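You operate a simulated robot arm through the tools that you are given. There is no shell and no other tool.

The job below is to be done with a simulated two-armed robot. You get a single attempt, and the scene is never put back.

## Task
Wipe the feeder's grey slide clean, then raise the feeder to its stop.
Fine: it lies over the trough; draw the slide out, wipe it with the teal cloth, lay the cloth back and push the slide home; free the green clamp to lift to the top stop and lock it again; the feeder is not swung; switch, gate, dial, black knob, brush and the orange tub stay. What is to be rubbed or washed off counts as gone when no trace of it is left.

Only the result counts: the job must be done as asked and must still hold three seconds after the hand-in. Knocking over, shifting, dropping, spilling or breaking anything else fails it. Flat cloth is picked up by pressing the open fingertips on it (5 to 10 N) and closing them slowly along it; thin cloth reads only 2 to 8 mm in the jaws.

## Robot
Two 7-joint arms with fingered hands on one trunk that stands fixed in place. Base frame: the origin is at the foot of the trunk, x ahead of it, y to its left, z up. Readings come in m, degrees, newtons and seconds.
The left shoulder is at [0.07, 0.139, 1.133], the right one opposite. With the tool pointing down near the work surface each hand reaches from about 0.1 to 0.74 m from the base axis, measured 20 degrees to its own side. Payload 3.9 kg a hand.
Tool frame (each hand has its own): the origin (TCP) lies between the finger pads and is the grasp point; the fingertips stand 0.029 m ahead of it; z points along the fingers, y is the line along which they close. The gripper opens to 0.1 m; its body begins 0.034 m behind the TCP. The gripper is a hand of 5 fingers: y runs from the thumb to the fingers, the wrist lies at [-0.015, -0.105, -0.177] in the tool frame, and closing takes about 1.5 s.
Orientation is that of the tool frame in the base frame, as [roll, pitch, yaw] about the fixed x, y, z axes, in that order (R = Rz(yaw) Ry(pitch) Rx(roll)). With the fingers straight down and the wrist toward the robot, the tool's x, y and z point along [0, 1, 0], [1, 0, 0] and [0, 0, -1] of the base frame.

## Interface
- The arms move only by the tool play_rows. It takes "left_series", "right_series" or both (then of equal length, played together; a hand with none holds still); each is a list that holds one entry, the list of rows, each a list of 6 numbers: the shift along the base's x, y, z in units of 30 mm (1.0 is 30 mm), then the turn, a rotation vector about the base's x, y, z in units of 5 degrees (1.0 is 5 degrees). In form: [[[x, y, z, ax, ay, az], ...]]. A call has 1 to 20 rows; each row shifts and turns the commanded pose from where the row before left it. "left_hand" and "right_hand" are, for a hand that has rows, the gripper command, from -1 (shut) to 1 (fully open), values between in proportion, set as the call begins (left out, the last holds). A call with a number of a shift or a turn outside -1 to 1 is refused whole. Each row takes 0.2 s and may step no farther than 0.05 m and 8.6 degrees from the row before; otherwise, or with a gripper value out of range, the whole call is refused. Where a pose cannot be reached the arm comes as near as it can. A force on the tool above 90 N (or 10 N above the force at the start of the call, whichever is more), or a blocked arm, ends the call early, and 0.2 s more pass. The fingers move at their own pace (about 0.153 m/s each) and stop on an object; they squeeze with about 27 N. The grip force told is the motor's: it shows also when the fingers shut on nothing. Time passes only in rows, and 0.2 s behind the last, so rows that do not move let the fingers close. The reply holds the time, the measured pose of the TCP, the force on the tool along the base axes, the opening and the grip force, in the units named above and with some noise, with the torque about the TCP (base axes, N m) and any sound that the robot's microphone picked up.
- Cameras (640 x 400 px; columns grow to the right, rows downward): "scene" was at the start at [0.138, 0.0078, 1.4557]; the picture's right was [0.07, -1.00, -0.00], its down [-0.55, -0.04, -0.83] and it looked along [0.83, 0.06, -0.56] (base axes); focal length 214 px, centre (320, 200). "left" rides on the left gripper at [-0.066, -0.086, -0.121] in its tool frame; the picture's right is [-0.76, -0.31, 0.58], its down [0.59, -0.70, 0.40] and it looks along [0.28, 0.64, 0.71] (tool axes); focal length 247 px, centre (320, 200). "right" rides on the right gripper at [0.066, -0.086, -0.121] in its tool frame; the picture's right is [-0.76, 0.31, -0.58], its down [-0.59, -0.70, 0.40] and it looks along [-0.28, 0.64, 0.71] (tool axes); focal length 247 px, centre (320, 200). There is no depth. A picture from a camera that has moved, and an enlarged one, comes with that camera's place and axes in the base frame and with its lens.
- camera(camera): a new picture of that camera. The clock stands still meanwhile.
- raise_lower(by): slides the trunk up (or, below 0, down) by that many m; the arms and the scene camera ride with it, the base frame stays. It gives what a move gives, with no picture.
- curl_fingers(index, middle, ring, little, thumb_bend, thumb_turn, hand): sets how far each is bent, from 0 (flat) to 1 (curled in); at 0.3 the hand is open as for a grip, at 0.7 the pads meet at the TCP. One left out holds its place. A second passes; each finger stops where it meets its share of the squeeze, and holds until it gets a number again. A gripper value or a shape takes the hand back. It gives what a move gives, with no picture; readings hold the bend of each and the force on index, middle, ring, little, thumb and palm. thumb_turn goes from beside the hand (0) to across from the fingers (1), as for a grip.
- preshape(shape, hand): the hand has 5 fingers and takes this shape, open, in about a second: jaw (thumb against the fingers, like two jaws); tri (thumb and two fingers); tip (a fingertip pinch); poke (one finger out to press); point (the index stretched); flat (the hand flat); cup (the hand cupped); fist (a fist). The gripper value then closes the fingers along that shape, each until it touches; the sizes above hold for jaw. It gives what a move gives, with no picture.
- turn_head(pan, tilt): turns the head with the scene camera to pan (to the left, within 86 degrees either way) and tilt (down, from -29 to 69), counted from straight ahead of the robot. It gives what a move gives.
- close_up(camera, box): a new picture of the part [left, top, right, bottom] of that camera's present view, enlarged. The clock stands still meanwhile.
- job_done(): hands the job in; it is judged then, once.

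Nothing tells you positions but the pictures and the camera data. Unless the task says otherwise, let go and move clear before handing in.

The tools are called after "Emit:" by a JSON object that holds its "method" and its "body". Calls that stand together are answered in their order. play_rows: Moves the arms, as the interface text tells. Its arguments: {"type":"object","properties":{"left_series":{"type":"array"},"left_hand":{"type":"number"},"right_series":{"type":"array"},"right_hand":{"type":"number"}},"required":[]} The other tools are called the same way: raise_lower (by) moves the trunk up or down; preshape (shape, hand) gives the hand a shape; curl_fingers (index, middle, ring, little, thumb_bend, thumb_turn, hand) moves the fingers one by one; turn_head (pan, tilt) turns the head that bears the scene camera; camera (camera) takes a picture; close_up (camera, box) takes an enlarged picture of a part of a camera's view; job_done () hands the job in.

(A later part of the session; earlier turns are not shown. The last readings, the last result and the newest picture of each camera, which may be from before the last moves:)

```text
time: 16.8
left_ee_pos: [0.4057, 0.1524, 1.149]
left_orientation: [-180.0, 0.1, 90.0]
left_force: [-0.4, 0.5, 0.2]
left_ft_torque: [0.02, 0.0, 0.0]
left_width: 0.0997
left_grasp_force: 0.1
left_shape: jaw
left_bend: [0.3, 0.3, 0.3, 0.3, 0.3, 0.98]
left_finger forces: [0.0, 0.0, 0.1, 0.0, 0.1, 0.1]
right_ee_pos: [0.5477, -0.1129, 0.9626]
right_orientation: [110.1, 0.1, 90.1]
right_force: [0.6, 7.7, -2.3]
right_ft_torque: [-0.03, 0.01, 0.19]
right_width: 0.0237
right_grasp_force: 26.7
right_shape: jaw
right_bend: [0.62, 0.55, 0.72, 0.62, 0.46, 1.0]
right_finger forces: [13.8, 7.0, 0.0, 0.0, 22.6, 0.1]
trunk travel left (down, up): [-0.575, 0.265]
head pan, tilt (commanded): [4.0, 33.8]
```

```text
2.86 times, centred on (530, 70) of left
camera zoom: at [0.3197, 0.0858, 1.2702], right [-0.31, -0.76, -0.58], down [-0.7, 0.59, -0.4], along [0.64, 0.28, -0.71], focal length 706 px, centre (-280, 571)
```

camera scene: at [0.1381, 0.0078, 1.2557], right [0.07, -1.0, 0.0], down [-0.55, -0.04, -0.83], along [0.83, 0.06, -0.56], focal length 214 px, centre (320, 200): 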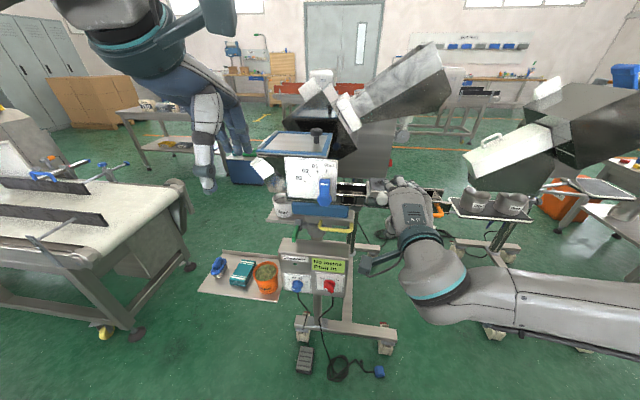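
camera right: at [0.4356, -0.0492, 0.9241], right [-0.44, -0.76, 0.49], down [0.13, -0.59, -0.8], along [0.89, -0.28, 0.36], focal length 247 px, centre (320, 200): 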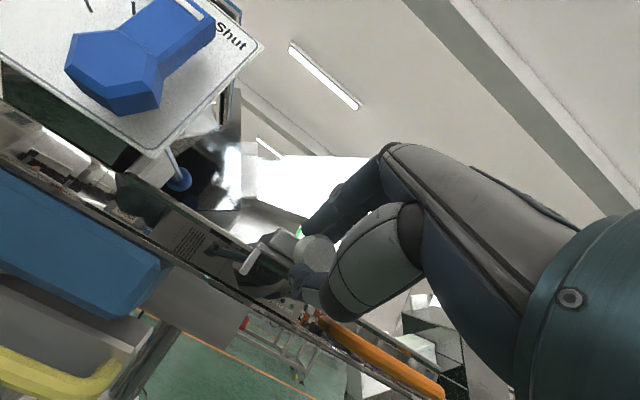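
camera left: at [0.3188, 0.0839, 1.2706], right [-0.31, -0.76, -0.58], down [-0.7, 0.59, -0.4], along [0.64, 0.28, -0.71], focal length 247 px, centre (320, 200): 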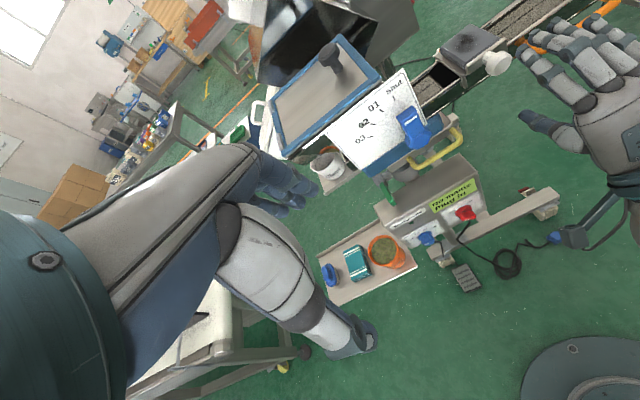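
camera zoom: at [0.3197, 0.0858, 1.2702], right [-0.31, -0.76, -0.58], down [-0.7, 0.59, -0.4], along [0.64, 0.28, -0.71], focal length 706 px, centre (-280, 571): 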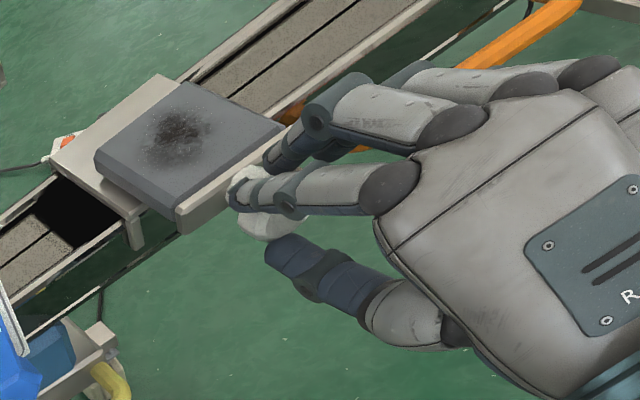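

The slide follows. The trough is turned about 4 degrees, so I continue the pull along that direction.

Emit:
{"method": "play_rows", "body": {"right_series": [[[-0.2, 0.06, 0, 0, 0, 0], [-0.2, 0.03, 0, 0, 0, 0], [-0.2, 0.015, 0, 0, 0, 0], [-0.2, 0.015, 0, 0, 0, 0]]]}}

Emit:
{"method": "close_up", "body": {"camera": "left", "box": [420, 0, 640, 140]}}

```text
time: 17.8
left_ee_pos: [0.406, 0.1508, 1.1485]
left_orientation: [180.0, 0.0, 90.0]
left_force: [-0.7, -1.0, -0.3]
left_ft_torque: [0.03, 0.0, -0.02]
left_width: 0.0997
left_grasp_force: 0.0
left_shape: jaw
left_bend: [0.3, 0.3, 0.3, 0.3, 0.3, 0.98]
left_finger forces: [0.0, 0.1, 0.1, 0.1, 0.1, 0.1]
right_ee_pos: [0.5247, -0.1101, 0.9622]
right_orientation: [110.1, 0.0, 90.1]
right_force: [1.6, 2.8, -2.3]
right_ft_torque: [-0.06, -0.03, 0.11]
right_width: 0.0235
right_grasp_force: 26.6
right_shape: jaw
right_bend: [0.62, 0.55, 0.72, 0.62, 0.46, 1.0]
right_finger forces: [11.7, 8.5, 0.0, 0.0, 22.1, 0.0]
trunk travel left (down, up): [-0.575, 0.265]
head pan, tilt (commanded): [4.0, 33.8]
```

```text
2.86 times, centred on (530, 70) of left
camera zoom: at [0.3194, 0.0846, 1.2703], right [-0.31, -0.76, -0.58], down [-0.7, 0.59, -0.4], along [0.64, 0.28, -0.71], focal length 706 px, centre (-280, 571)
```

zoom: 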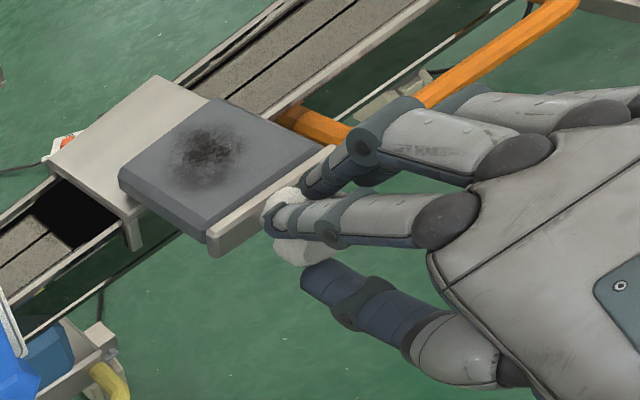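

No stop felt yet; I continue carefully.

Emit:
{"method": "play_rows", "body": {"right_series": [[[-0.2, 0.02, 0, 0, 0, 0], [-0.2, 0.015, 0, 0, 0, 0], [-0.15, 0.01, 0, 0, 0, 0]]]}}

Emit:
{"method": "close_up", "body": {"camera": "left", "box": [420, 0, 640, 140]}}

```text
time: 18.6
left_ee_pos: [0.4062, 0.1498, 1.1486]
left_orientation: [-180.0, -0.1, 90.0]
left_force: [-0.6, -0.5, 0.9]
left_ft_torque: [-0.03, 0.04, 0.02]
left_width: 0.0999
left_grasp_force: 0.1
left_shape: jaw
left_bend: [0.3, 0.3, 0.3, 0.3, 0.3, 0.98]
left_finger forces: [0.0, 0.0, 0.1, 0.1, 0.0, 0.0]
right_ee_pos: [0.5125, -0.1094, 0.9635]
right_orientation: [110.0, 0.0, 90.0]
right_force: [3.1, -1.5, -1.7]
right_ft_torque: [-0.02, -0.05, -0.01]
right_width: 0.0234
right_grasp_force: 26.9
right_shape: jaw
right_bend: [0.62, 0.55, 0.72, 0.62, 0.47, 1.0]
right_finger forces: [10.5, 9.2, 0.0, 0.1, 20.4, 0.1]
right hand out of reach, approached as far as the arm can: row 3
trunk travel left (down, up): [-0.575, 0.265]
head pan, tilt (commanded): [4.0, 33.8]
```

```text
2.86 times, centred on (530, 70) of left
camera zoom: at [0.3197, 0.0837, 1.2704], right [-0.31, -0.76, -0.58], down [-0.7, 0.59, -0.4], along [0.64, 0.28, -0.71], focal length 706 px, centre (-280, 571)
```

zoom: 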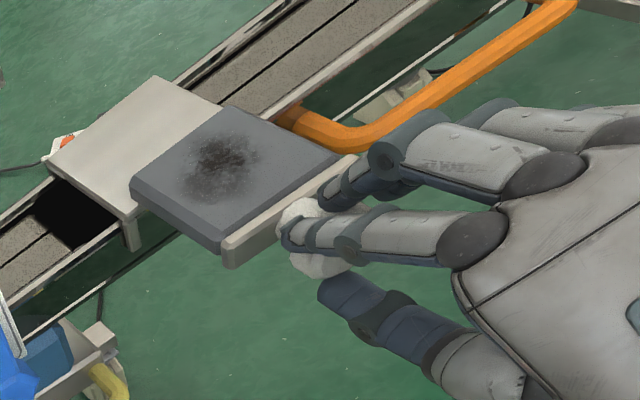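

The slide is out about 6.6 cm and the arm has run into its reach limit, not a stop. I release and slide the hand off sideways, then yaw it about 40 degrees so the wrist is farther from the shoulder, and re-grip.

Emit:
{"method": "play_rows", "body": {"right_series": [[[0, 0, 0, 0, 0, 0], [0, 0, 0, 0, 0, 0], [0, 0, 0, 0, 0, 0], [0, -0.6, 0, 0, 0, 0], [0, -0.6, 0.1, 0, 0, 0.5], [-0.1, -0.2, 0.1, 0, 0, 1], [-0.2, -0.1, 0.1, 0, 0, 1], [-0.2, -0.1, 0.1, 0, 0, 1], [-0.2, -0.1, 0.1, 0, 0, 1], [-0.2, 0, 0.1, 0, 0, 1], [-0.2, 0, 0.1, 0, 0, 1], [-0.2, 0, 0, 0, 0, 1], [0, 0, 0, 0, 0, 0.5], [0, 0, 0, 0, 0, 0]]], "right_hand": 0.3}}

Emit:
{"method": "camera", "body": {"camera": "scene"}}

Emit:
{"method": "close_up", "body": {"camera": "left", "box": [420, 0, 640, 140]}}

Emit:
{"method": "camera", "body": {"camera": "right"}}

```text
time: 21.6
left_ee_pos: [0.4066, 0.1502, 1.1501]
left_orientation: [179.9, 0.0, 90.1]
left_force: [0.6, -0.1, 0.6]
left_ft_torque: [0.01, -0.01, -0.03]
left_width: 0.0998
left_grasp_force: 0.1
left_shape: jaw
left_bend: [0.3, 0.3, 0.3, 0.3, 0.3, 0.98]
left_finger forces: [0.1, 0.0, 0.1, 0.0, 0.0, 0.0]
right_ee_pos: [0.4141, 0.0745, 1.0476]
right_orientation: [110.1, -0.1, 129.4]
right_force: [-0.1, 0.1, 0.5]
right_ft_torque: [0.04, 0.01, -0.03]
right_width: 0.0653
right_grasp_force: 0.2
right_shape: jaw
right_bend: [0.41, 0.37, 0.27, 0.43, 0.3, 0.99]
right_finger forces: [0.0, 0.1, 0.0, 0.0, 0.0, 0.0]
right hand out of reach, approached as far as the arm can: row 4, 5, 6, 7, 8, 9, 10, 11, 12, 13
trunk travel left (down, up): [-0.575, 0.265]
head pan, tilt (commanded): [4.0, 33.8]
```

```text
taken
camera scene: at [0.138, 0.0078, 1.2557], right [0.07, -1.0, 0.0], down [-0.55, -0.04, -0.83], along [0.83, 0.06, -0.56], focal length 214 px, centre (320, 200)
```

scene: 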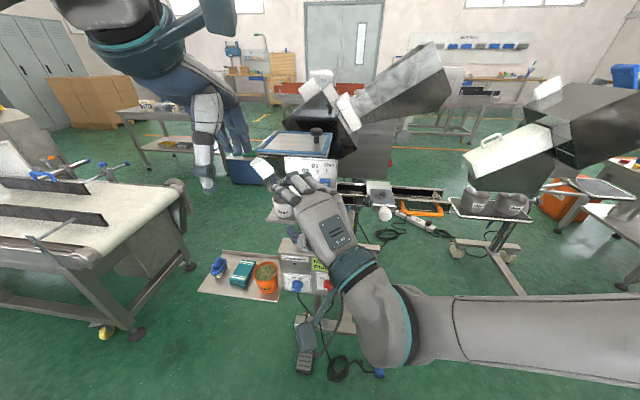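

```text
2.86 times, centred on (530, 70) of left
camera zoom: at [0.3191, 0.0839, 1.2705], right [-0.31, -0.76, -0.58], down [-0.7, 0.59, -0.4], along [0.64, 0.28, -0.71], focal length 706 px, centre (-280, 571)
```

zoom: 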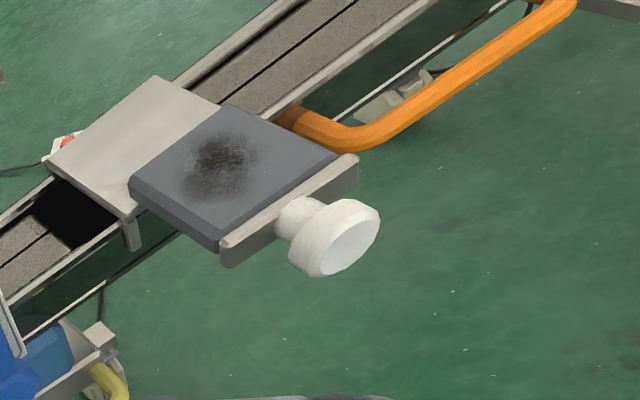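

```text
taken
camera right: at [0.2613, 0.0332, 1.0092], right [0.15, -0.86, 0.48], down [0.48, -0.37, -0.8], along [0.87, 0.35, 0.36], focal length 247 px, centre (320, 200)
```

right: 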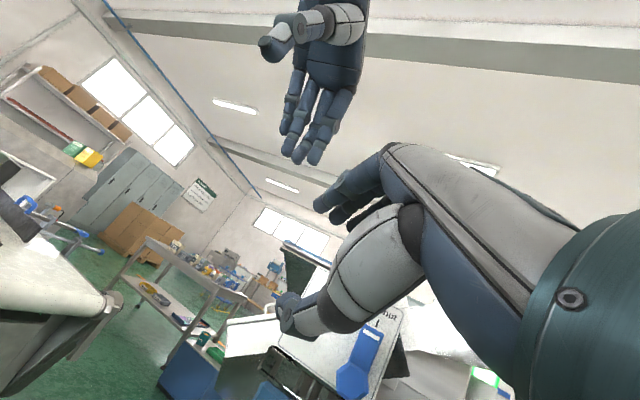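

The arm drifted far to the left because of the reach limit; nothing was touched and the slide stays put at its drawn-out place. I bring the right hand back to the right side in small steps.

Emit:
{"method": "play_rows", "body": {"right_series": [[[0, -0.7, 0, 0, 0, -0.5], [0, -0.7, 0, 0, 0, -0.5], [0, -0.7, 0, 0, 0, -0.5], [0, -0.7, 0.1, 0, 0, -0.5]]]}}

```text
time: 22.6
left_ee_pos: [0.4054, 0.1497, 1.149]
left_orientation: [179.9, 0.0, 90.0]
left_force: [0.4, -0.6, 0.3]
left_ft_torque: [0.0, 0.01, 0.02]
left_width: 0.0998
left_grasp_force: 0.1
left_shape: jaw
left_bend: [0.3, 0.3, 0.3, 0.3, 0.3, 0.98]
left_finger forces: [0.0, 0.0, 0.0, 0.1, 0.1, 0.0]
right_ee_pos: [0.448, 0.0107, 1.067]
right_orientation: [109.9, 0.0, 119.9]
right_force: [-0.1, -0.3, 0.7]
right_ft_torque: [-0.01, -0.02, 0.03]
right_width: 0.0651
right_grasp_force: 0.0
right_shape: jaw
right_bend: [0.41, 0.37, 0.27, 0.43, 0.3, 0.99]
right_finger forces: [0.0, 0.0, 0.0, 0.0, 0.1, 0.1]
right hand out of reach, approached as far as the arm can: row 1, 2, 3, 4
trunk travel left (down, up): [-0.575, 0.265]
head pan, tilt (commanded): [4.0, 33.8]
```

The limit is the minimum reach with the wrist low and close to the body. I turn the right hand back toward fingers-down while moving it right, which puts the wrist higher and farther away.

Emit:
{"method": "play_rows", "body": {"right_series": [[[0, -0.3, 0.2, -0.5, 0.86, 0], [0, -0.3, 0.2, -0.5, 0.86, 0], [0, -0.3, 0.2, -0.5, 0.86, 0], [0, -0.3, 0.2, -0.5, 0.86, 0], [0, -0.3, 0.2, -0.5, 0.86, 0], [0, -0.3, 0.2, -0.5, 0.86, 0]]]}}

```text
time: 24.0
left_ee_pos: [0.4049, 0.1503, 1.1486]
left_orientation: [-180.0, 0.0, 90.0]
left_force: [-0.7, 0.3, 0.8]
left_ft_torque: [0.01, 0.03, 0.04]
left_width: 0.0997
left_grasp_force: 0.2
left_shape: jaw
left_bend: [0.3, 0.3, 0.3, 0.3, 0.3, 0.98]
left_finger forces: [0.1, 0.1, 0.0, 0.0, 0.0, 0.0]
right_ee_pos: [0.4486, -0.0419, 1.1027]
right_orientation: [139.9, 0.1, 120.1]
right_force: [-0.4, 1.1, 0.3]
right_ft_torque: [0.01, 0.01, 0.01]
right_width: 0.0648
right_grasp_force: 0.1
right_shape: jaw
right_bend: [0.41, 0.37, 0.27, 0.43, 0.3, 0.99]
right_finger forces: [0.0, 0.0, 0.0, 0.0, 0.0, 0.0]
trunk travel left (down, up): [-0.575, 0.265]
head pan, tilt (commanded): [4.0, 33.8]
```

Emit:
{"method": "play_rows", "body": {"right_series": [[[0, -0.7, 0.1, 0, 0, -1], [0, -0.7, 0.1, 0, 0, -1], [0, -0.7, 0.1, 0, 0, -1], [0, -0.5, 0, 0, 0, -1], [0, -0.3, 0, 0, 0, -1], [0, 0, 0, 0, 0, -1]]]}}

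Emit:
{"method": "raise_lower", "body": {"by": 0.15}}

Emit:
{"method": "camera", "body": {"camera": "scene"}}

```text
time: 25.4
left_ee_pos: [0.4061, 0.1515, 1.1488]
left_orientation: [-180.0, 0.2, 90.1]
left_force: [-0.2, -0.5, 0.1]
left_ft_torque: [-0.01, -0.01, 0.03]
left_width: 0.0997
left_grasp_force: 0.1
left_shape: jaw
left_bend: [0.3, 0.3, 0.3, 0.3, 0.3, 0.98]
left_finger forces: [0.0, 0.0, 0.1, 0.0, 0.0, 0.0]
right_ee_pos: [0.4484, -0.1294, 1.1113]
right_orientation: [140.0, 0.0, 90.1]
right_force: [-0.1, 0.9, 0.0]
right_ft_torque: [-0.02, -0.01, -0.02]
right_width: 0.0649
right_grasp_force: 0.0
right_shape: jaw
right_bend: [0.41, 0.37, 0.27, 0.43, 0.3, 0.99]
right_finger forces: [0.0, 0.1, 0.1, 0.1, 0.1, 0.0]
trunk travel left (down, up): [-0.575, 0.265]
head pan, tilt (commanded): [4.0, 33.8]
```

```text
time: 27.1
left_ee_pos: [0.4056, 0.1494, 1.2983]
left_orientation: [180.0, 0.1, 90.0]
left_force: [0.2, -0.1, 0.2]
left_ft_torque: [0.02, -0.03, 0.03]
left_width: 0.0999
left_grasp_force: 0.1
left_shape: jaw
left_bend: [0.3, 0.3, 0.3, 0.3, 0.3, 0.98]
left_finger forces: [0.0, 0.0, 0.0, 0.0, 0.0, 0.1]
right_ee_pos: [0.45, -0.1293, 1.2621]
right_orientation: [139.9, 0.1, 90.0]
right_force: [-0.3, -0.4, 0.7]
right_ft_torque: [-0.01, -0.02, -0.01]
right_width: 0.065
right_grasp_force: 0.1
right_shape: jaw
right_bend: [0.41, 0.37, 0.27, 0.43, 0.3, 0.99]
right_finger forces: [0.1, 0.0, 0.1, 0.0, 0.0, 0.1]
trunk travel left (down, up): [-0.725, 0.115]
head pan, tilt (commanded): [4.0, 33.8]
```

```text
taken
camera scene: at [0.1381, 0.0079, 1.4057], right [0.07, -1.0, 0.0], down [-0.55, -0.04, -0.83], along [0.83, 0.06, -0.56], focal length 214 px, centre (320, 200)
```

scene: 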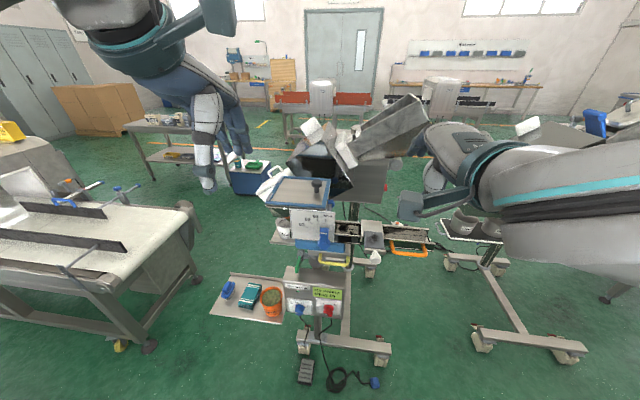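

I lower the right hand to a spot in front of the knob again, with the trunk now higher and the hand tilted about 45 degrees.

Emit:
{"method": "play_rows", "body": {"right_series": [[[0.05, 0.06, -0.85, 0, 0, 0], [0.05, 0.06, -0.85, 0, 0, 0], [0.05, 0.06, -0.85, 0, 0, 0], [0.05, 0.06, -0.85, 0, 0, 0], [0.05, 0.06, -0.85, 0, 0, 0], [0.05, 0.06, -0.85, 0, 0, 0], [0.05, 0.06, -0.85, 0, 0, 0], [0.05, 0.06, -0.85, 0, 0, 0]]]}}

Emit:
{"method": "camera", "body": {"camera": "right"}}

Emit:
{"method": "close_up", "body": {"camera": "scene", "box": [310, 190, 450, 290]}}

```text
time: 28.9
left_ee_pos: [0.4073, 0.1502, 1.2989]
left_orientation: [179.9, 0.0, 89.9]
left_force: [-0.4, -0.4, 1.1]
left_ft_torque: [0.0, 0.02, 0.0]
left_width: 0.0999
left_grasp_force: 0.1
left_shape: jaw
left_bend: [0.3, 0.3, 0.3, 0.3, 0.3, 0.98]
left_finger forces: [0.1, 0.0, 0.0, 0.0, 0.1, 0.0]
right_ee_pos: [0.4957, -0.1002, 1.0741]
right_orientation: [139.9, 0.0, 90.2]
right_force: [-0.9, 0.9, -0.2]
right_ft_torque: [0.02, -0.04, 0.01]
right_width: 0.0651
right_grasp_force: 0.0
right_shape: jaw
right_bend: [0.41, 0.37, 0.27, 0.43, 0.3, 0.99]
right_finger forces: [0.0, 0.0, 0.0, 0.0, 0.1, 0.0]
right hand out of reach, approached as far as the arm can: row 4, 5, 6, 7, 8
trunk travel left (down, up): [-0.725, 0.115]
head pan, tilt (commanded): [4.0, 33.8]
```

```text
taken
camera right: at [0.3514, -0.0357, 1.1127], right [-0.14, -0.76, 0.64], down [-0.28, -0.59, -0.76], along [0.95, -0.28, -0.13], focal length 247 px, centre (320, 200)
```

right: 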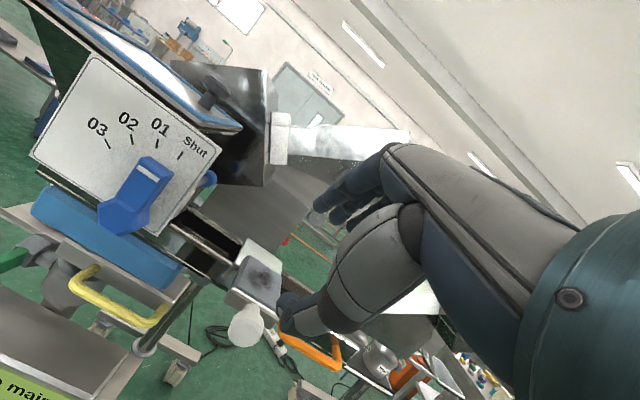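

```text
4.00 times, centred on (380, 240) of scene
camera zoom: at [0.1388, 0.0081, 1.4057], right [0.07, -1.0, 0.0], down [-0.56, -0.04, -0.83], along [0.83, 0.06, -0.56], focal length 858 px, centre (80, 40)
```

zoom: 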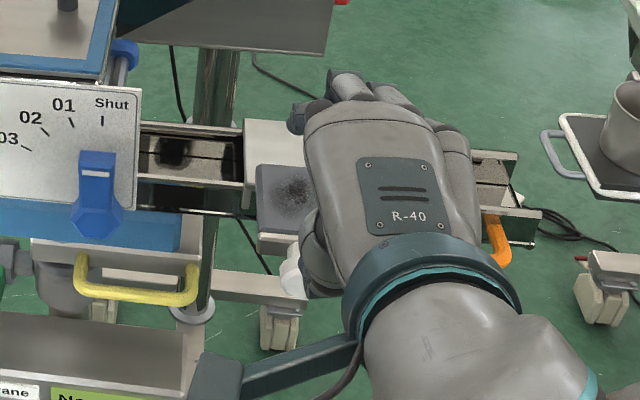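

The wrist must stay about 0.24 m from the shoulder; raising the trunk more gives room below the shoulder. I raise it, then go forward, down, and back in front of the knob.

Emit:
{"method": "raise_lower", "body": {"by": 0.112}}

Emit:
{"method": "play_rows", "body": {"right_series": [[[0.5, 0, 0, 0, 0, 0], [0.6, 0, -0.3, 0, 0, 0], [0.2, 0, -0.8, 0, -0.5, 0], [0, 0, -0.8, 0, -0.5, 0], [0, -0.1, -0.8, 0, -0.5, 0], [0, -0.1, -0.8, 0, -0.5, 0], [-0.2, -0.1, -0.6, 0, 0, 0]]]}}

Emit:
{"method": "camera", "body": {"camera": "right"}}

Emit:
{"method": "close_up", "body": {"camera": "left", "box": [400, 80, 640, 230]}}

```text
time: 30.4
left_ee_pos: [0.4055, 0.1506, 1.4112]
left_orientation: [179.9, 0.0, 90.0]
left_force: [0.0, -0.1, -0.6]
left_ft_torque: [0.02, -0.02, 0.0]
left_width: 0.0998
left_grasp_force: 0.0
left_shape: jaw
left_bend: [0.3, 0.3, 0.3, 0.3, 0.3, 0.98]
left_finger forces: [0.0, 0.1, 0.0, 0.0, 0.0, 0.1]
right_ee_pos: [0.4938, -0.1016, 1.1869]
right_orientation: [139.9, 0.0, 90.1]
right_force: [-0.2, -0.2, -0.6]
right_ft_torque: [-0.01, 0.01, 0.02]
right_width: 0.0651
right_grasp_force: 0.0
right_shape: jaw
right_bend: [0.41, 0.37, 0.27, 0.43, 0.3, 0.99]
right_finger forces: [0.0, 0.0, 0.0, 0.0, 0.0, 0.0]
trunk travel left (down, up): [-0.837, 0.003]
head pan, tilt (commanded): [4.0, 33.8]
```

```text
time: 31.9
left_ee_pos: [0.4063, 0.1499, 1.4107]
left_orientation: [-180.0, 0.0, 90.0]
left_force: [0.9, -0.3, 1.0]
left_ft_torque: [0.01, 0.01, -0.01]
left_width: 0.0998
left_grasp_force: 0.1
left_shape: jaw
left_bend: [0.3, 0.3, 0.3, 0.3, 0.3, 0.98]
left_finger forces: [0.0, 0.0, 0.0, 0.0, 0.1, 0.0]
right_ee_pos: [0.5273, -0.1104, 1.064]
right_orientation: [129.7, 0.1, 90.0]
right_force: [0.0, -0.4, -0.1]
right_ft_torque: [-0.02, 0.0, 0.0]
right_width: 0.0649
right_grasp_force: 0.0
right_shape: jaw
right_bend: [0.41, 0.37, 0.27, 0.43, 0.3, 0.99]
right_finger forces: [0.0, 0.0, 0.0, 0.0, 0.0, 0.1]
trunk travel left (down, up): [-0.837, 0.003]
head pan, tilt (commanded): [4.0, 33.8]
```

```text
taken
camera right: at [0.3799, -0.0459, 1.0759], right [-0.25, -0.76, 0.61], down [-0.14, -0.59, -0.79], along [0.96, -0.28, 0.04], focal length 247 px, centre (320, 200)
```

right: 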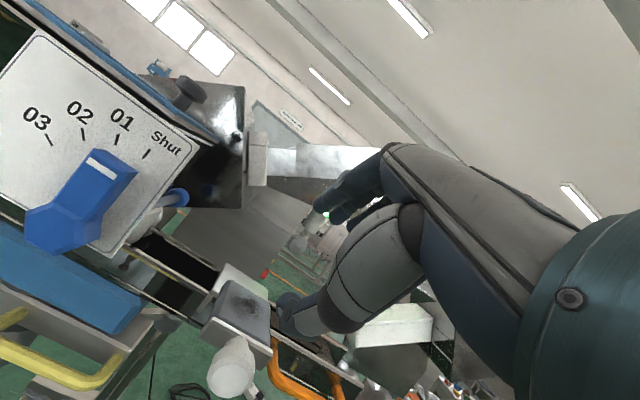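

```text
2.67 times, centred on (520, 155) of left
camera zoom: at [0.319, 0.0836, 1.5326], right [-0.31, -0.76, -0.58], down [-0.7, 0.59, -0.4], along [0.64, 0.28, -0.71], focal length 659 px, centre (-213, 320)
```

zoom: 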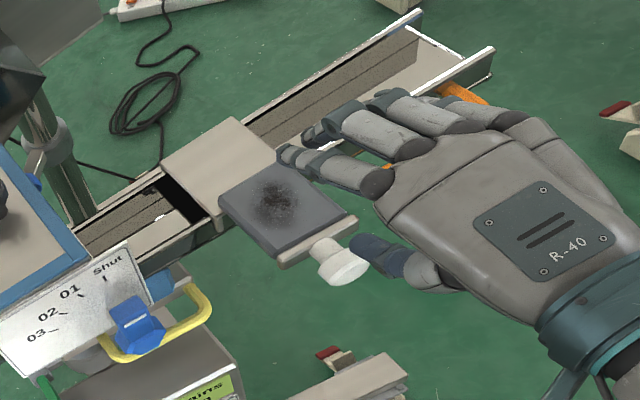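

Reachable now. I move back and down in front of the knob while reducing the tilt to 20 degrees.

Emit:
{"method": "play_rows", "body": {"right_series": [[[-0.5, 0, -0.6, 0, 0, 0], [-0.5, 0, -0.6, 0, 0, 0], [-0.5, 0, -0.6, 0, -0.5, 0], [-0.1, 0, -0.5, 0, -1, 0], [0, 0, -0.4, 0, -1, 0], [0, 0, -0.2, 0, -1, 0], [0, 0, 0, 0, -0.5, 0], [0, 0, 0, 0, 0, 0]]]}}

Emit:
{"method": "camera", "body": {"camera": "right"}}

Emit:
{"method": "close_up", "body": {"camera": "left", "box": [400, 80, 640, 230]}}

```text
time: 33.8
left_ee_pos: [0.4059, 0.1507, 1.4111]
left_orientation: [-180.0, 0.1, 90.0]
left_force: [-0.3, -0.2, -0.1]
left_ft_torque: [0.0, -0.02, -0.02]
left_width: 0.0998
left_grasp_force: 0.1
left_shape: jaw
left_bend: [0.3, 0.3, 0.3, 0.3, 0.3, 0.98]
left_finger forces: [0.0, 0.1, 0.0, 0.0, 0.0, 0.1]
right_ee_pos: [0.4849, -0.0623, 1.0212]
right_orientation: [110.1, 0.3, 89.8]
right_force: [0.3, 0.3, 0.2]
right_ft_torque: [-0.02, 0.01, 0.03]
right_width: 0.0647
right_grasp_force: 0.0
right_shape: jaw
right_bend: [0.41, 0.37, 0.27, 0.43, 0.3, 0.99]
right_finger forces: [0.0, 0.0, 0.0, 0.0, 0.0, 0.0]
right hand out of reach, approached as far as the arm can: row 5, 6, 7
trunk travel left (down, up): [-0.837, 0.003]
head pan, tilt (commanded): [4.0, 33.8]
```

```text
taken
camera right: at [0.3431, 0.0026, 0.9828], right [-0.44, -0.75, 0.49], down [0.13, -0.59, -0.79], along [0.89, -0.29, 0.36], focal length 247 px, centre (320, 200)
```

right: 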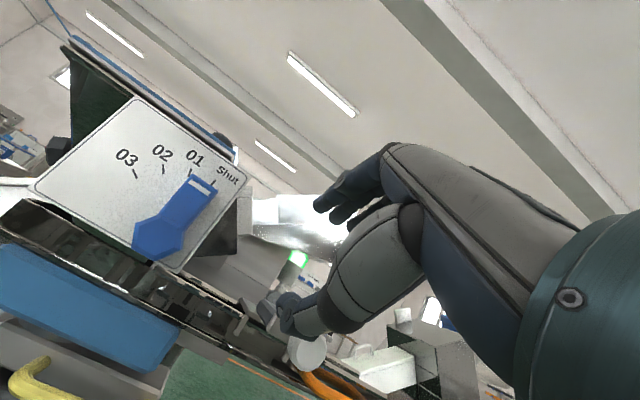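

```text
2.67 times, centred on (520, 155) of left
camera zoom: at [0.3189, 0.084, 1.5325], right [-0.31, -0.76, -0.58], down [-0.7, 0.59, -0.4], along [0.64, 0.28, -0.71], focal length 659 px, centre (-213, 320)
```

zoom: 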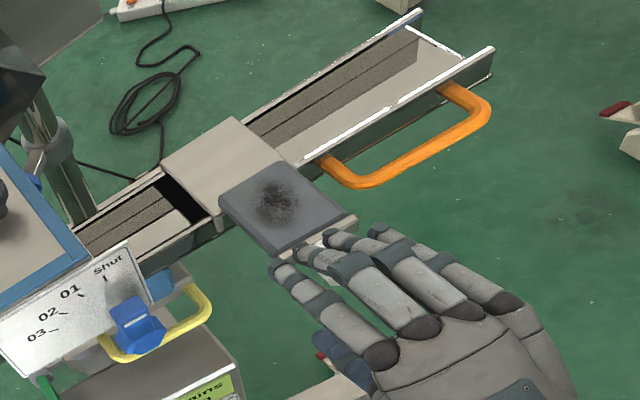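

The wrist is limited when pointing straight ahead here, so I will come at the knob diagonally from the right, using the tri shape to keep the other fingers out of the way.

Emit:
{"method": "preshape", "body": {"hand": "right", "shape": "tri"}}

Emit:
{"method": "play_rows", "body": {"right_series": [[[-0.1, -0.3, 0.1, 0, 0.3, 0.5], [-0.1, -0.3, 0.1, 0, 0.3, 1], [-0.1, -0.3, 0, 0, 0.3, 1], [-0.1, -0.3, 0, 0, 0.3, 1]]]}}

Emit:
{"method": "camera", "body": {"camera": "right"}}

Emit:
{"method": "close_up", "body": {"camera": "left", "box": [400, 80, 640, 230]}}

```text
time: 34.6
left_ee_pos: [0.4051, 0.1503, 1.4116]
left_orientation: [179.9, 0.0, 90.0]
left_force: [0.1, -0.2, 0.1]
left_ft_torque: [-0.03, -0.03, -0.01]
left_width: 0.0998
left_grasp_force: 0.2
left_shape: jaw
left_bend: [0.3, 0.3, 0.3, 0.3, 0.3, 0.98]
left_finger forces: [0.2, 0.0, 0.0, 0.0, 0.0, 0.0]
right_ee_pos: [0.4857, -0.0634, 1.0212]
right_orientation: [110.3, 0.3, 89.7]
right_force: [-0.4, 0.2, -0.4]
right_ft_torque: [0.0, -0.01, -0.01]
right_width: 0.0997
right_grasp_force: 0.0
right_shape: tri
right_bend: [0.3, 0.3, 0.99, 0.99, 0.3, 0.98]
right_finger forces: [0.0, 0.0, 0.0, 0.0, 0.0, 0.1]
trunk travel left (down, up): [-0.837, 0.003]
head pan, tilt (commanded): [4.0, 33.8]
```

```text
time: 35.6
left_ee_pos: [0.4049, 0.1512, 1.4112]
left_orientation: [-180.0, 0.0, 90.0]
left_force: [1.0, 0.1, 0.4]
left_ft_torque: [-0.03, 0.0, -0.04]
left_width: 0.0997
left_grasp_force: 0.1
left_shape: jaw
left_bend: [0.3, 0.3, 0.3, 0.3, 0.3, 0.98]
left_finger forces: [0.1, 0.0, 0.0, 0.1, 0.0, 0.1]
right_ee_pos: [0.4621, -0.0235, 1.084]
right_orientation: [116.3, -0.5, 106.8]
right_force: [-0.2, 0.2, -0.3]
right_ft_torque: [-0.02, 0.0, -0.04]
right_width: 0.0998
right_grasp_force: 0.1
right_shape: tri
right_bend: [0.3, 0.3, 0.99, 0.99, 0.3, 0.98]
right_finger forces: [0.0, 0.0, 0.0, 0.0, 0.0, 0.0]
right hand out of reach, approached as far as the arm can: row 1, 2, 3, 4
trunk travel left (down, up): [-0.837, 0.003]
head pan, tilt (commanded): [4.0, 33.8]
```

```text
taken
camera right: at [0.3028, -0.0037, 1.0603], right [-0.14, -0.84, 0.52], down [0.21, -0.54, -0.81], along [0.97, -0.01, 0.26], focal length 247 px, centre (320, 200)
```

right: 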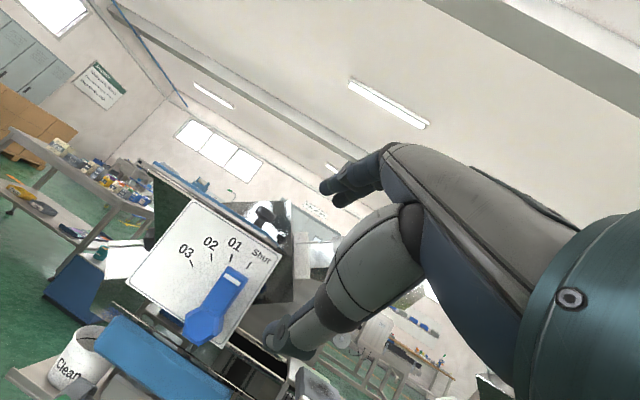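

```text
2.67 times, centred on (520, 155) of left
camera zoom: at [0.3181, 0.0847, 1.5326], right [-0.31, -0.76, -0.58], down [-0.7, 0.59, -0.4], along [0.64, 0.28, -0.71], focal length 659 px, centre (-213, 320)
```

zoom: 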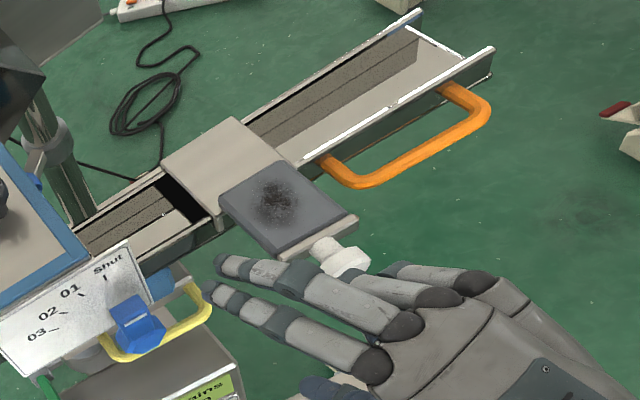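

Moving right at this pose is still limited, so I turn the right hand back to fingers-down, where the arm moved freely, and will then pinch the knob from above with the hand yawed to its natural side.

Emit:
{"method": "play_rows", "body": {"right_series": [[[0.2, 0, 0.2, -0.29, 0.95, 0], [0.2, 0, 0.2, -0.29, 0.95, 0], [0.1, 0, 0.2, -0.29, 0.95, 0], [0, -0.2, 0.2, -0.29, 0.95, 0], [0, -0.3, 0.2, -0.29, 0.95, 0], [0, -0.3, 0.2, -0.29, 0.95, 0]]]}}

```text
time: 37.0
left_ee_pos: [0.4047, 0.1505, 1.4111]
left_orientation: [180.0, 0.0, 89.9]
left_force: [-1.1, -0.1, -0.5]
left_ft_torque: [0.01, 0.01, -0.04]
left_width: 0.1001
left_grasp_force: 0.0
left_shape: jaw
left_bend: [0.3, 0.3, 0.3, 0.3, 0.3, 0.98]
left_finger forces: [0.1, 0.0, 0.1, 0.0, 0.1, 0.0]
right_ee_pos: [0.4815, -0.0457, 1.118]
right_orientation: [145.6, -0.8, 107.1]
right_force: [0.3, 0.4, -0.2]
right_ft_torque: [0.02, 0.02, 0.0]
right_width: 0.0997
right_grasp_force: 0.0
right_shape: tri
right_bend: [0.3, 0.3, 0.99, 0.99, 0.3, 0.98]
right_finger forces: [0.0, 0.1, 0.0, 0.0, 0.0, 0.0]
right hand out of reach, approached as far as the arm can: row 4
trunk travel left (down, up): [-0.837, 0.003]
head pan, tilt (commanded): [4.0, 33.8]
```

Emit:
{"method": "play_rows", "body": {"right_series": [[[0, -0.3, 0.1, -0.29, 0.95, 0], [0, -0.3, 0.1, -0.29, 0.95, 0], [0, -0.3, 0.1, -0.29, 0.95, 0], [0, -0.3, 0, -0.29, 0.95, 0], [0, -0.3, 0, -0.29, 0.95, 0], [0, -0.3, 0, -0.29, 0.95, 0], [0, -0.3, 0, -0.25, 0.85, 0], [0, 0, 0, 0, 0, 1], [0, 0, 0, 0, 0, 1], [0, 0, 0, 0, 0, 1], [0, 0, 0, 0, 0, 1]]]}}

Emit:
{"method": "camera", "body": {"camera": "scene"}}

Emit:
{"method": "camera", "body": {"camera": "right"}}

```text
time: 39.5
left_ee_pos: [0.4061, 0.1493, 1.4107]
left_orientation: [-179.9, 0.1, 90.0]
left_force: [0.4, -0.2, 0.6]
left_ft_torque: [-0.02, -0.02, 0.0]
left_width: 0.0997
left_grasp_force: 0.1
left_shape: jaw
left_bend: [0.3, 0.3, 0.3, 0.3, 0.3, 0.98]
left_finger forces: [0.0, 0.0, 0.0, 0.1, 0.1, 0.0]
right_ee_pos: [0.484, -0.1072, 1.1269]
right_orientation: [179.9, -0.8, 126.7]
right_force: [0.1, -0.1, 0.3]
right_ft_torque: [0.0, -0.01, -0.03]
right_width: 0.0998
right_grasp_force: 0.0
right_shape: tri
right_bend: [0.3, 0.3, 0.99, 0.99, 0.3, 0.98]
right_finger forces: [0.0, 0.1, 0.0, 0.1, 0.0, 0.0]
trunk travel left (down, up): [-0.837, 0.003]
head pan, tilt (commanded): [4.0, 33.8]
```

```text
taken
camera scene: at [0.1383, 0.0074, 1.5177], right [0.07, -1.0, 0.0], down [-0.55, -0.04, -0.83], along [0.83, 0.06, -0.56], focal length 214 px, centre (320, 200)
```

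scene: 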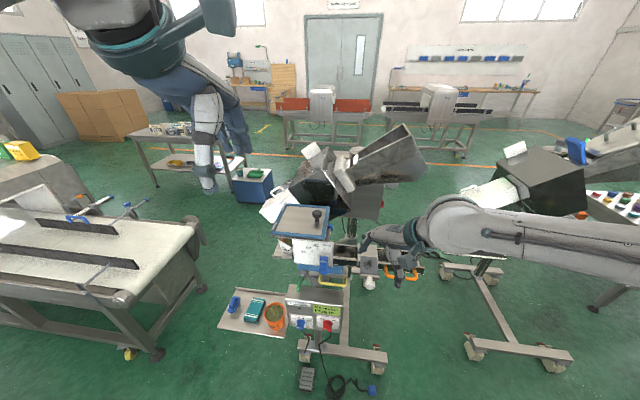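

```text
taken
camera right: at [0.3765, -0.1091, 1.2479], right [0.7, -0.43, 0.57], down [-0.22, -0.89, -0.41], along [0.68, 0.16, -0.72], focal length 247 px, centre (320, 200)
```

right: 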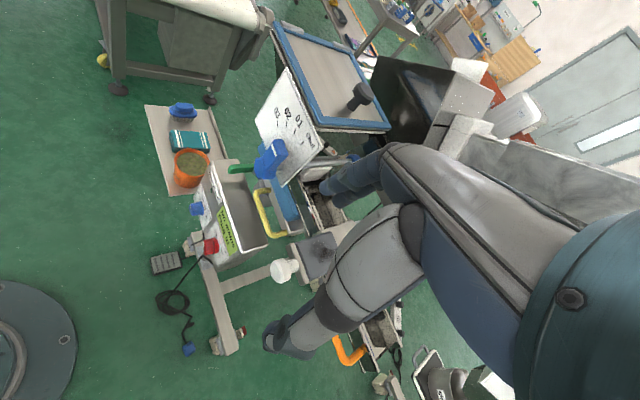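

Now the right arm moves freely in a fingers-down posture. I finish the yaw so the jaws close across the knob.

Emit:
{"method": "play_rows", "body": {"right_series": [[[0.1, 0, 0, 0, 0, 1], [0.1, 0, 0, 0, 0, 1], [0.1, 0, 0, 0, 0, 1], [0.1, 0, 0, 0, 0, 1], [0.1, 0, 0, 0, 0, 1], [0, 0, 0, 0, 0, 1], [0, 0, 0, 0, 0, 1], [0, 0, 0, 0, 0, 1], [0, 0, 0, 0, 0, 1], [0, 0, 0, 0, 0, 1]]]}}

Emit:
{"method": "preshape", "body": {"hand": "right", "shape": "tip"}}

Emit:
{"method": "camera", "body": {"camera": "right"}}

Emit:
{"method": "close_up", "body": {"camera": "scene", "box": [320, 200, 480, 300]}}

Emit:
{"method": "close_up", "body": {"camera": "left", "box": [400, 80, 640, 230]}}

```text
time: 41.6
left_ee_pos: [0.4059, 0.1519, 1.4114]
left_orientation: [180.0, 0.0, 90.0]
left_force: [0.8, -0.5, -0.5]
left_ft_torque: [-0.01, 0.0, 0.04]
left_width: 0.0997
left_grasp_force: 0.0
left_shape: jaw
left_bend: [0.3, 0.3, 0.3, 0.3, 0.3, 0.98]
left_finger forces: [0.0, 0.0, 0.0, 0.0, 0.0, 0.0]
right_ee_pos: [0.4991, -0.1084, 1.1266]
right_orientation: [179.8, -0.8, 176.6]
right_force: [0.1, -0.1, -0.1]
right_ft_torque: [0.03, 0.01, 0.0]
right_width: 0.1
right_grasp_force: 0.0
right_shape: tri
right_bend: [0.3, 0.3, 0.99, 0.99, 0.3, 0.98]
right_finger forces: [0.1, 0.0, 0.1, 0.1, 0.0, 0.0]
trunk travel left (down, up): [-0.837, 0.003]
head pan, tilt (commanded): [4.0, 33.8]
```

```text
time: 42.5
left_ee_pos: [0.4055, 0.1504, 1.4122]
left_orientation: [179.9, 0.0, 90.1]
left_force: [-0.4, -0.5, 0.3]
left_ft_torque: [0.03, 0.03, -0.01]
left_width: 0.0998
left_grasp_force: 0.0
left_shape: jaw
left_bend: [0.3, 0.3, 0.3, 0.3, 0.3, 0.98]
left_finger forces: [0.1, 0.0, 0.1, 0.1, 0.1, 0.0]
right_ee_pos: [0.4976, -0.1083, 1.1267]
right_orientation: [179.9, -0.8, 176.5]
right_force: [-0.1, -0.3, -0.6]
right_ft_torque: [-0.02, -0.03, -0.02]
right_width: 0.1
right_grasp_force: 0.1
right_shape: tip
right_bend: [0.3, 0.98, 0.99, 0.99, 0.3, 0.98]
right_finger forces: [0.0, 0.0, 0.0, 0.0, 0.0, 0.1]
trunk travel left (down, up): [-0.837, 0.003]
head pan, tilt (commanded): [4.0, 33.8]
```

```text
taken
camera right: at [0.4293, -0.1906, 1.2484], right [0.78, 0.26, 0.57], down [0.54, -0.74, -0.41], along [0.31, 0.63, -0.72], focal length 247 px, centre (320, 200)
```

right: 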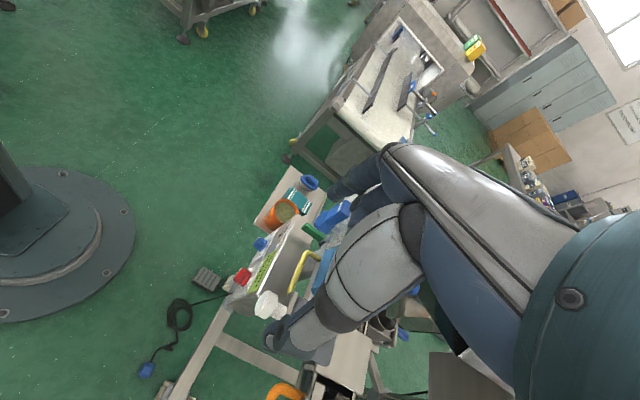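

```text
4.00 times, centred on (400, 250) of scene
camera zoom: at [0.1379, 0.0079, 1.5178], right [0.07, -1.0, 0.0], down [-0.55, -0.04, -0.83], along [0.83, 0.06, -0.56], focal length 858 px, centre (0, 0)
```

zoom: 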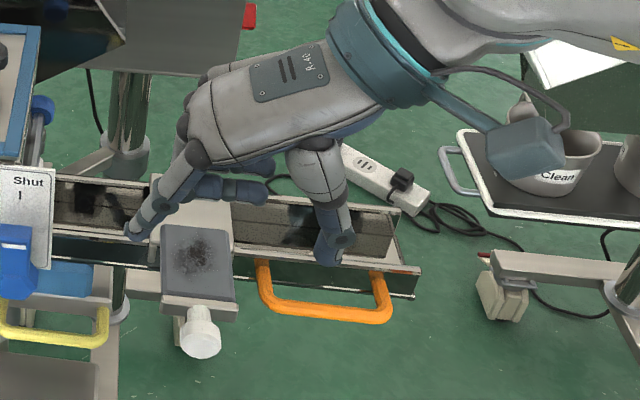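

```text
2.67 times, centred on (520, 155) of left
camera zoom: at [0.319, 0.084, 1.5325], right [-0.31, -0.76, -0.58], down [-0.7, 0.59, -0.4], along [0.64, 0.28, -0.71], focal length 659 px, centre (-213, 320)
```

zoom: 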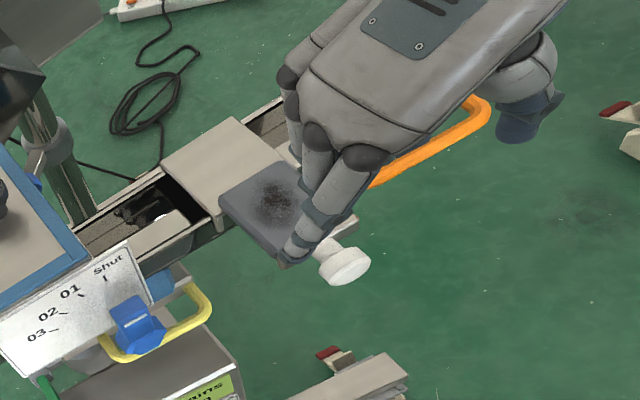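

The pinch shape works well here: index left, thumb right, both at x≈0.50. I tilt the hand about 50 degrees so it reaches forward and down and the curled fingers clear the plate.

Emit:
{"method": "play_rows", "body": {"right_series": [[[-0.1, 0, 0, 0, -1, 0], [-0.1, 0, 0, 0, -1, 0], [-0.1, 0, 0, 0, -1, 0], [-0.1, 0, 0, 0, -1, 0], [-0.1, 0, -0.1, 0, -1, 0], [-0.1, 0, -0.1, 0, -1, 0], [-0.1, 0, -0.1, 0, -1, 0], [0, 0, -0.1, 0, -1, 0], [0, 0, -0.1, 0, -1, 0], [0, 0, -0.1, 0, -1, 0]]]}}

Emit:
{"method": "camera", "body": {"camera": "right"}}

Emit:
{"method": "close_up", "body": {"camera": "scene", "box": [320, 200, 480, 300]}}

Emit:
{"method": "close_up", "body": {"camera": "left", "box": [400, 80, 640, 230]}}

```text
time: 44.8
left_ee_pos: [0.4054, 0.1493, 1.412]
left_orientation: [180.0, 0.0, 90.0]
left_force: [-0.3, 0.6, 0.4]
left_ft_torque: [-0.01, 0.02, 0.01]
left_width: 0.0999
left_grasp_force: 0.1
left_shape: jaw
left_bend: [0.3, 0.3, 0.3, 0.3, 0.3, 0.98]
left_finger forces: [0.0, 0.0, 0.1, 0.0, 0.0, 0.0]
right_ee_pos: [0.4774, -0.1096, 1.1091]
right_orientation: [176.4, 47.0, 175.1]
right_force: [0.6, -0.3, -0.3]
right_ft_torque: [0.03, -0.02, 0.01]
right_width: 0.0998
right_grasp_force: 0.1
right_shape: tip
right_bend: [0.3, 0.98, 0.99, 0.99, 0.3, 0.98]
right_finger forces: [0.1, 0.0, 0.1, 0.1, 0.0, 0.0]
trunk travel left (down, up): [-0.837, 0.003]
head pan, tilt (commanded): [4.0, 33.8]
```

```text
taken
camera right: at [0.341, -0.1917, 1.1395], right [0.1, 0.26, 0.96], down [0.66, -0.74, 0.13], along [0.74, 0.62, -0.25], focal length 247 px, centre (320, 200)
```

right: 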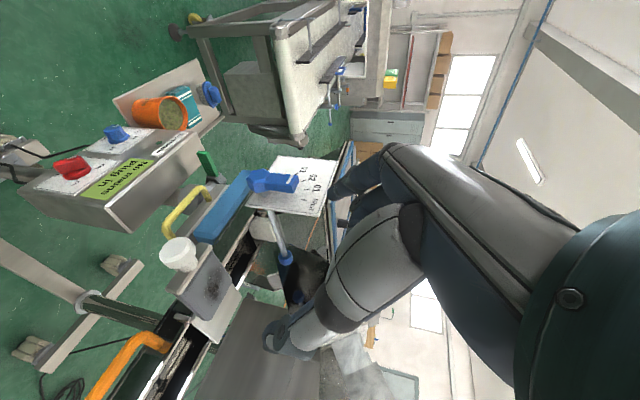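

```text
4.00 times, centred on (400, 250) of scene
camera zoom: at [0.138, 0.0072, 1.5178], right [0.07, -1.0, 0.0], down [-0.55, -0.04, -0.83], along [0.83, 0.06, -0.56], focal length 858 px, centre (0, 0)
```

zoom: 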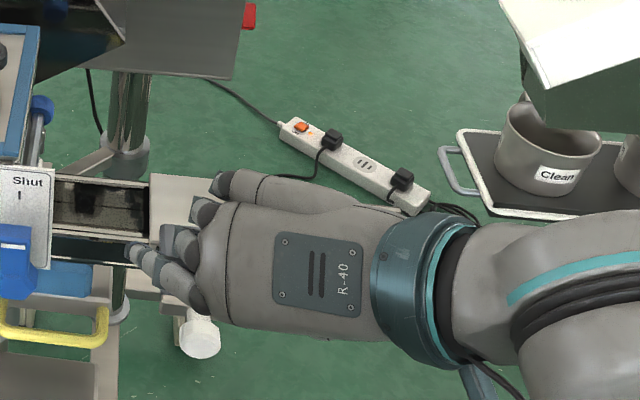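

```text
2.67 times, centred on (520, 155) of left
camera zoom: at [0.319, 0.0833, 1.5325], right [-0.31, -0.76, -0.58], down [-0.7, 0.59, -0.4], along [0.64, 0.28, -0.71], focal length 659 px, centre (-213, 320)
```

zoom: 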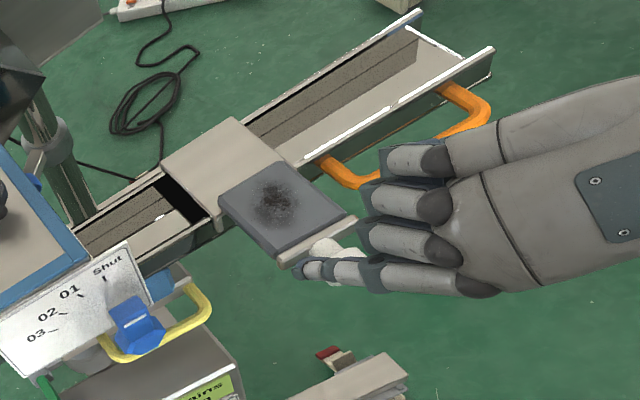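

Emit:
{"method": "play_rows", "body": {"right_series": [[[0, -0.05, -0.8, 0, 0, 0], [0, -0.05, -0.8, 0, 0, 0], [0, -0.05, -0.8, 0, 0, 0], [0.1, 0, -0.8, 0, 0, 0], [0, 0, -0.2, 0, 0, 0], [0, 0, 0, 0, 0, 0]]]}}

Emit:
{"method": "camera", "body": {"camera": "right"}}

Emit:
{"method": "close_up", "body": {"camera": "left", "box": [400, 80, 640, 230]}}

```text
time: 46.1
left_ee_pos: [0.4051, 0.1503, 1.411]
left_orientation: [-180.0, -0.1, 90.1]
left_force: [0.0, 0.0, -1.4]
left_ft_torque: [0.0, -0.01, 0.02]
left_width: 0.0996
left_grasp_force: 0.0
left_shape: jaw
left_bend: [0.3, 0.3, 0.3, 0.3, 0.3, 0.98]
left_finger forces: [0.1, 0.0, 0.0, 0.1, 0.0, 0.1]
right_ee_pos: [0.4797, -0.1139, 1.0069]
right_orientation: [175.8, 49.1, 174.6]
right_force: [0.2, 0.4, 0.1]
right_ft_torque: [-0.03, 0.0, -0.01]
right_width: 0.1002
right_grasp_force: 0.1
right_shape: tip
right_bend: [0.3, 0.98, 0.99, 0.99, 0.3, 0.98]
right_finger forces: [0.0, 0.0, 0.0, 0.1, 0.0, 0.0]
trunk travel left (down, up): [-0.837, 0.003]
head pan, tilt (commanded): [4.0, 33.8]
```

```text
taken
camera right: at [0.343, -0.1952, 1.0321], right [0.07, 0.26, 0.96], down [0.66, -0.74, 0.15], along [0.75, 0.63, -0.22], focal length 247 px, centre (320, 200)
```

right: 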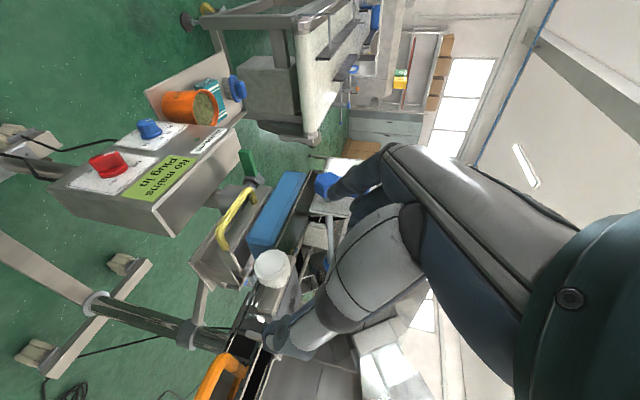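

```text
2.67 times, centred on (520, 155) of left
camera zoom: at [0.3189, 0.0841, 1.5325], right [-0.31, -0.76, -0.58], down [-0.7, 0.59, -0.4], along [0.64, 0.28, -0.71], focal length 659 px, centre (-213, 320)
```

zoom: 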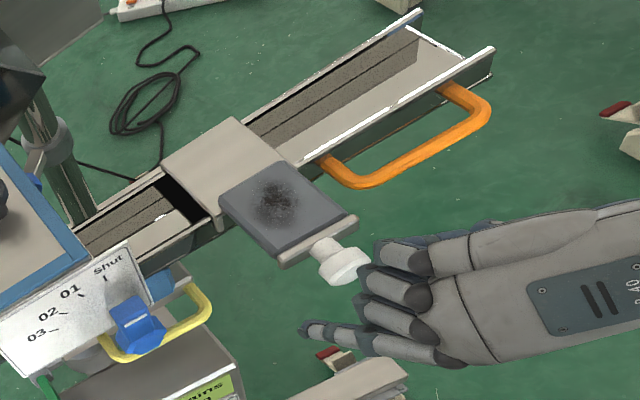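

The knob is straight ahead of the pinch at about (0.53, -0.118, 0.957). I move in diagonally and check.

Emit:
{"method": "play_rows", "body": {"right_series": [[[0.34, -0.03, -0.33, 0, 0, 0], [0.34, -0.03, -0.33, 0, 0, 0], [0.34, -0.03, -0.33, 0, 0, 0], [0.34, -0.03, -0.3, 0, 0, 0], [0, 0, 0, 0, 0, 0]]]}}

Emit:
{"method": "camera", "body": {"camera": "right"}}

Emit:
{"method": "close_up", "body": {"camera": "left", "box": [400, 80, 640, 230]}}

Emit:
{"method": "close_up", "body": {"camera": "scene", "box": [320, 220, 440, 300]}}

```text
time: 47.4
left_ee_pos: [0.4049, 0.1502, 1.4107]
left_orientation: [179.9, 0.0, 89.9]
left_force: [0.4, 0.4, 0.6]
left_ft_torque: [-0.01, 0.01, 0.0]
left_width: 0.0999
left_grasp_force: 0.0
left_shape: jaw
left_bend: [0.3, 0.3, 0.3, 0.3, 0.3, 0.98]
left_finger forces: [0.1, 0.1, 0.0, 0.0, 0.1, 0.1]
right_ee_pos: [0.5217, -0.1151, 0.9681]
right_orientation: [175.8, 49.1, 174.6]
right_force: [-0.3, -0.5, 0.2]
right_ft_torque: [0.01, -0.05, -0.01]
right_width: 0.0999
right_grasp_force: 0.1
right_shape: tip
right_bend: [0.3, 0.98, 0.99, 0.99, 0.3, 0.98]
right_finger forces: [0.0, 0.0, 0.0, 0.0, 0.1, 0.0]
trunk travel left (down, up): [-0.837, 0.003]
head pan, tilt (commanded): [4.0, 33.8]
```

```text
taken
camera right: at [0.3834, -0.1988, 0.9933], right [0.07, 0.26, 0.96], down [0.66, -0.74, 0.15], along [0.75, 0.63, -0.22], focal length 247 px, centre (320, 200)
```

right: 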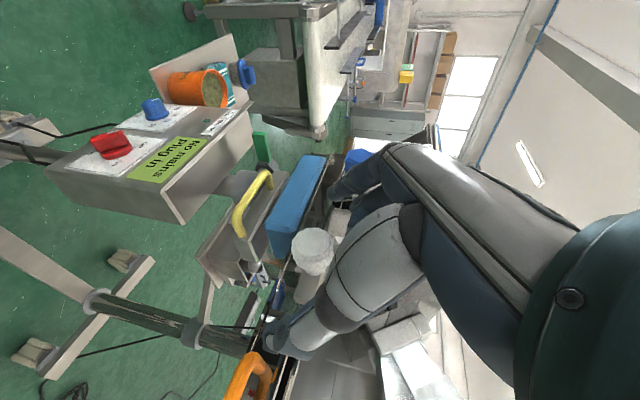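

```text
2.67 times, centred on (520, 155) of left
camera zoom: at [0.3187, 0.084, 1.5326], right [-0.31, -0.76, -0.58], down [-0.7, 0.59, -0.4], along [0.64, 0.28, -0.71], focal length 659 px, centre (-213, 320)
```

zoom: 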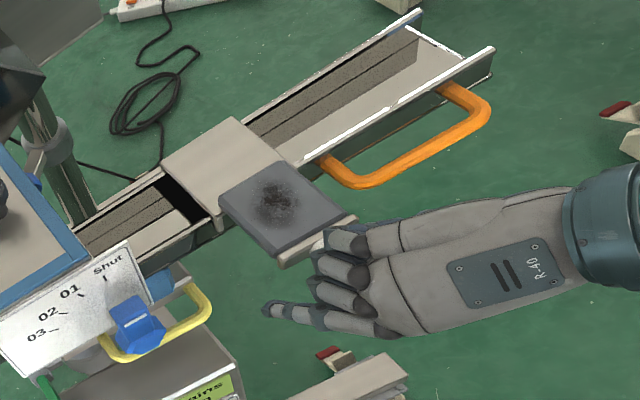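

```text
5.00 times, centred on (380, 260) of scene
camera zoom: at [0.1376, 0.0079, 1.5178], right [0.07, -1.0, 0.0], down [-0.55, -0.04, -0.83], along [0.83, 0.06, -0.56], focal length 1072 px, centre (20, -100)
```

zoom: 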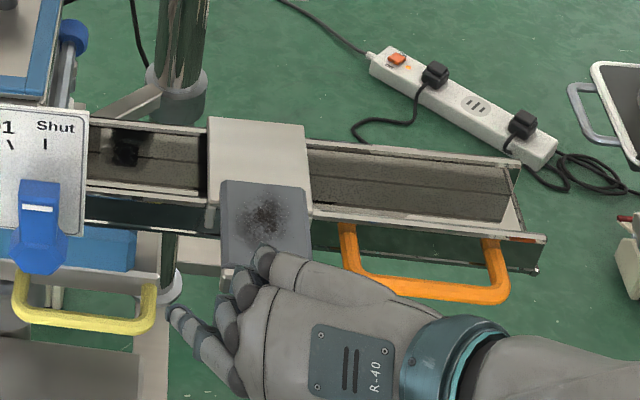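

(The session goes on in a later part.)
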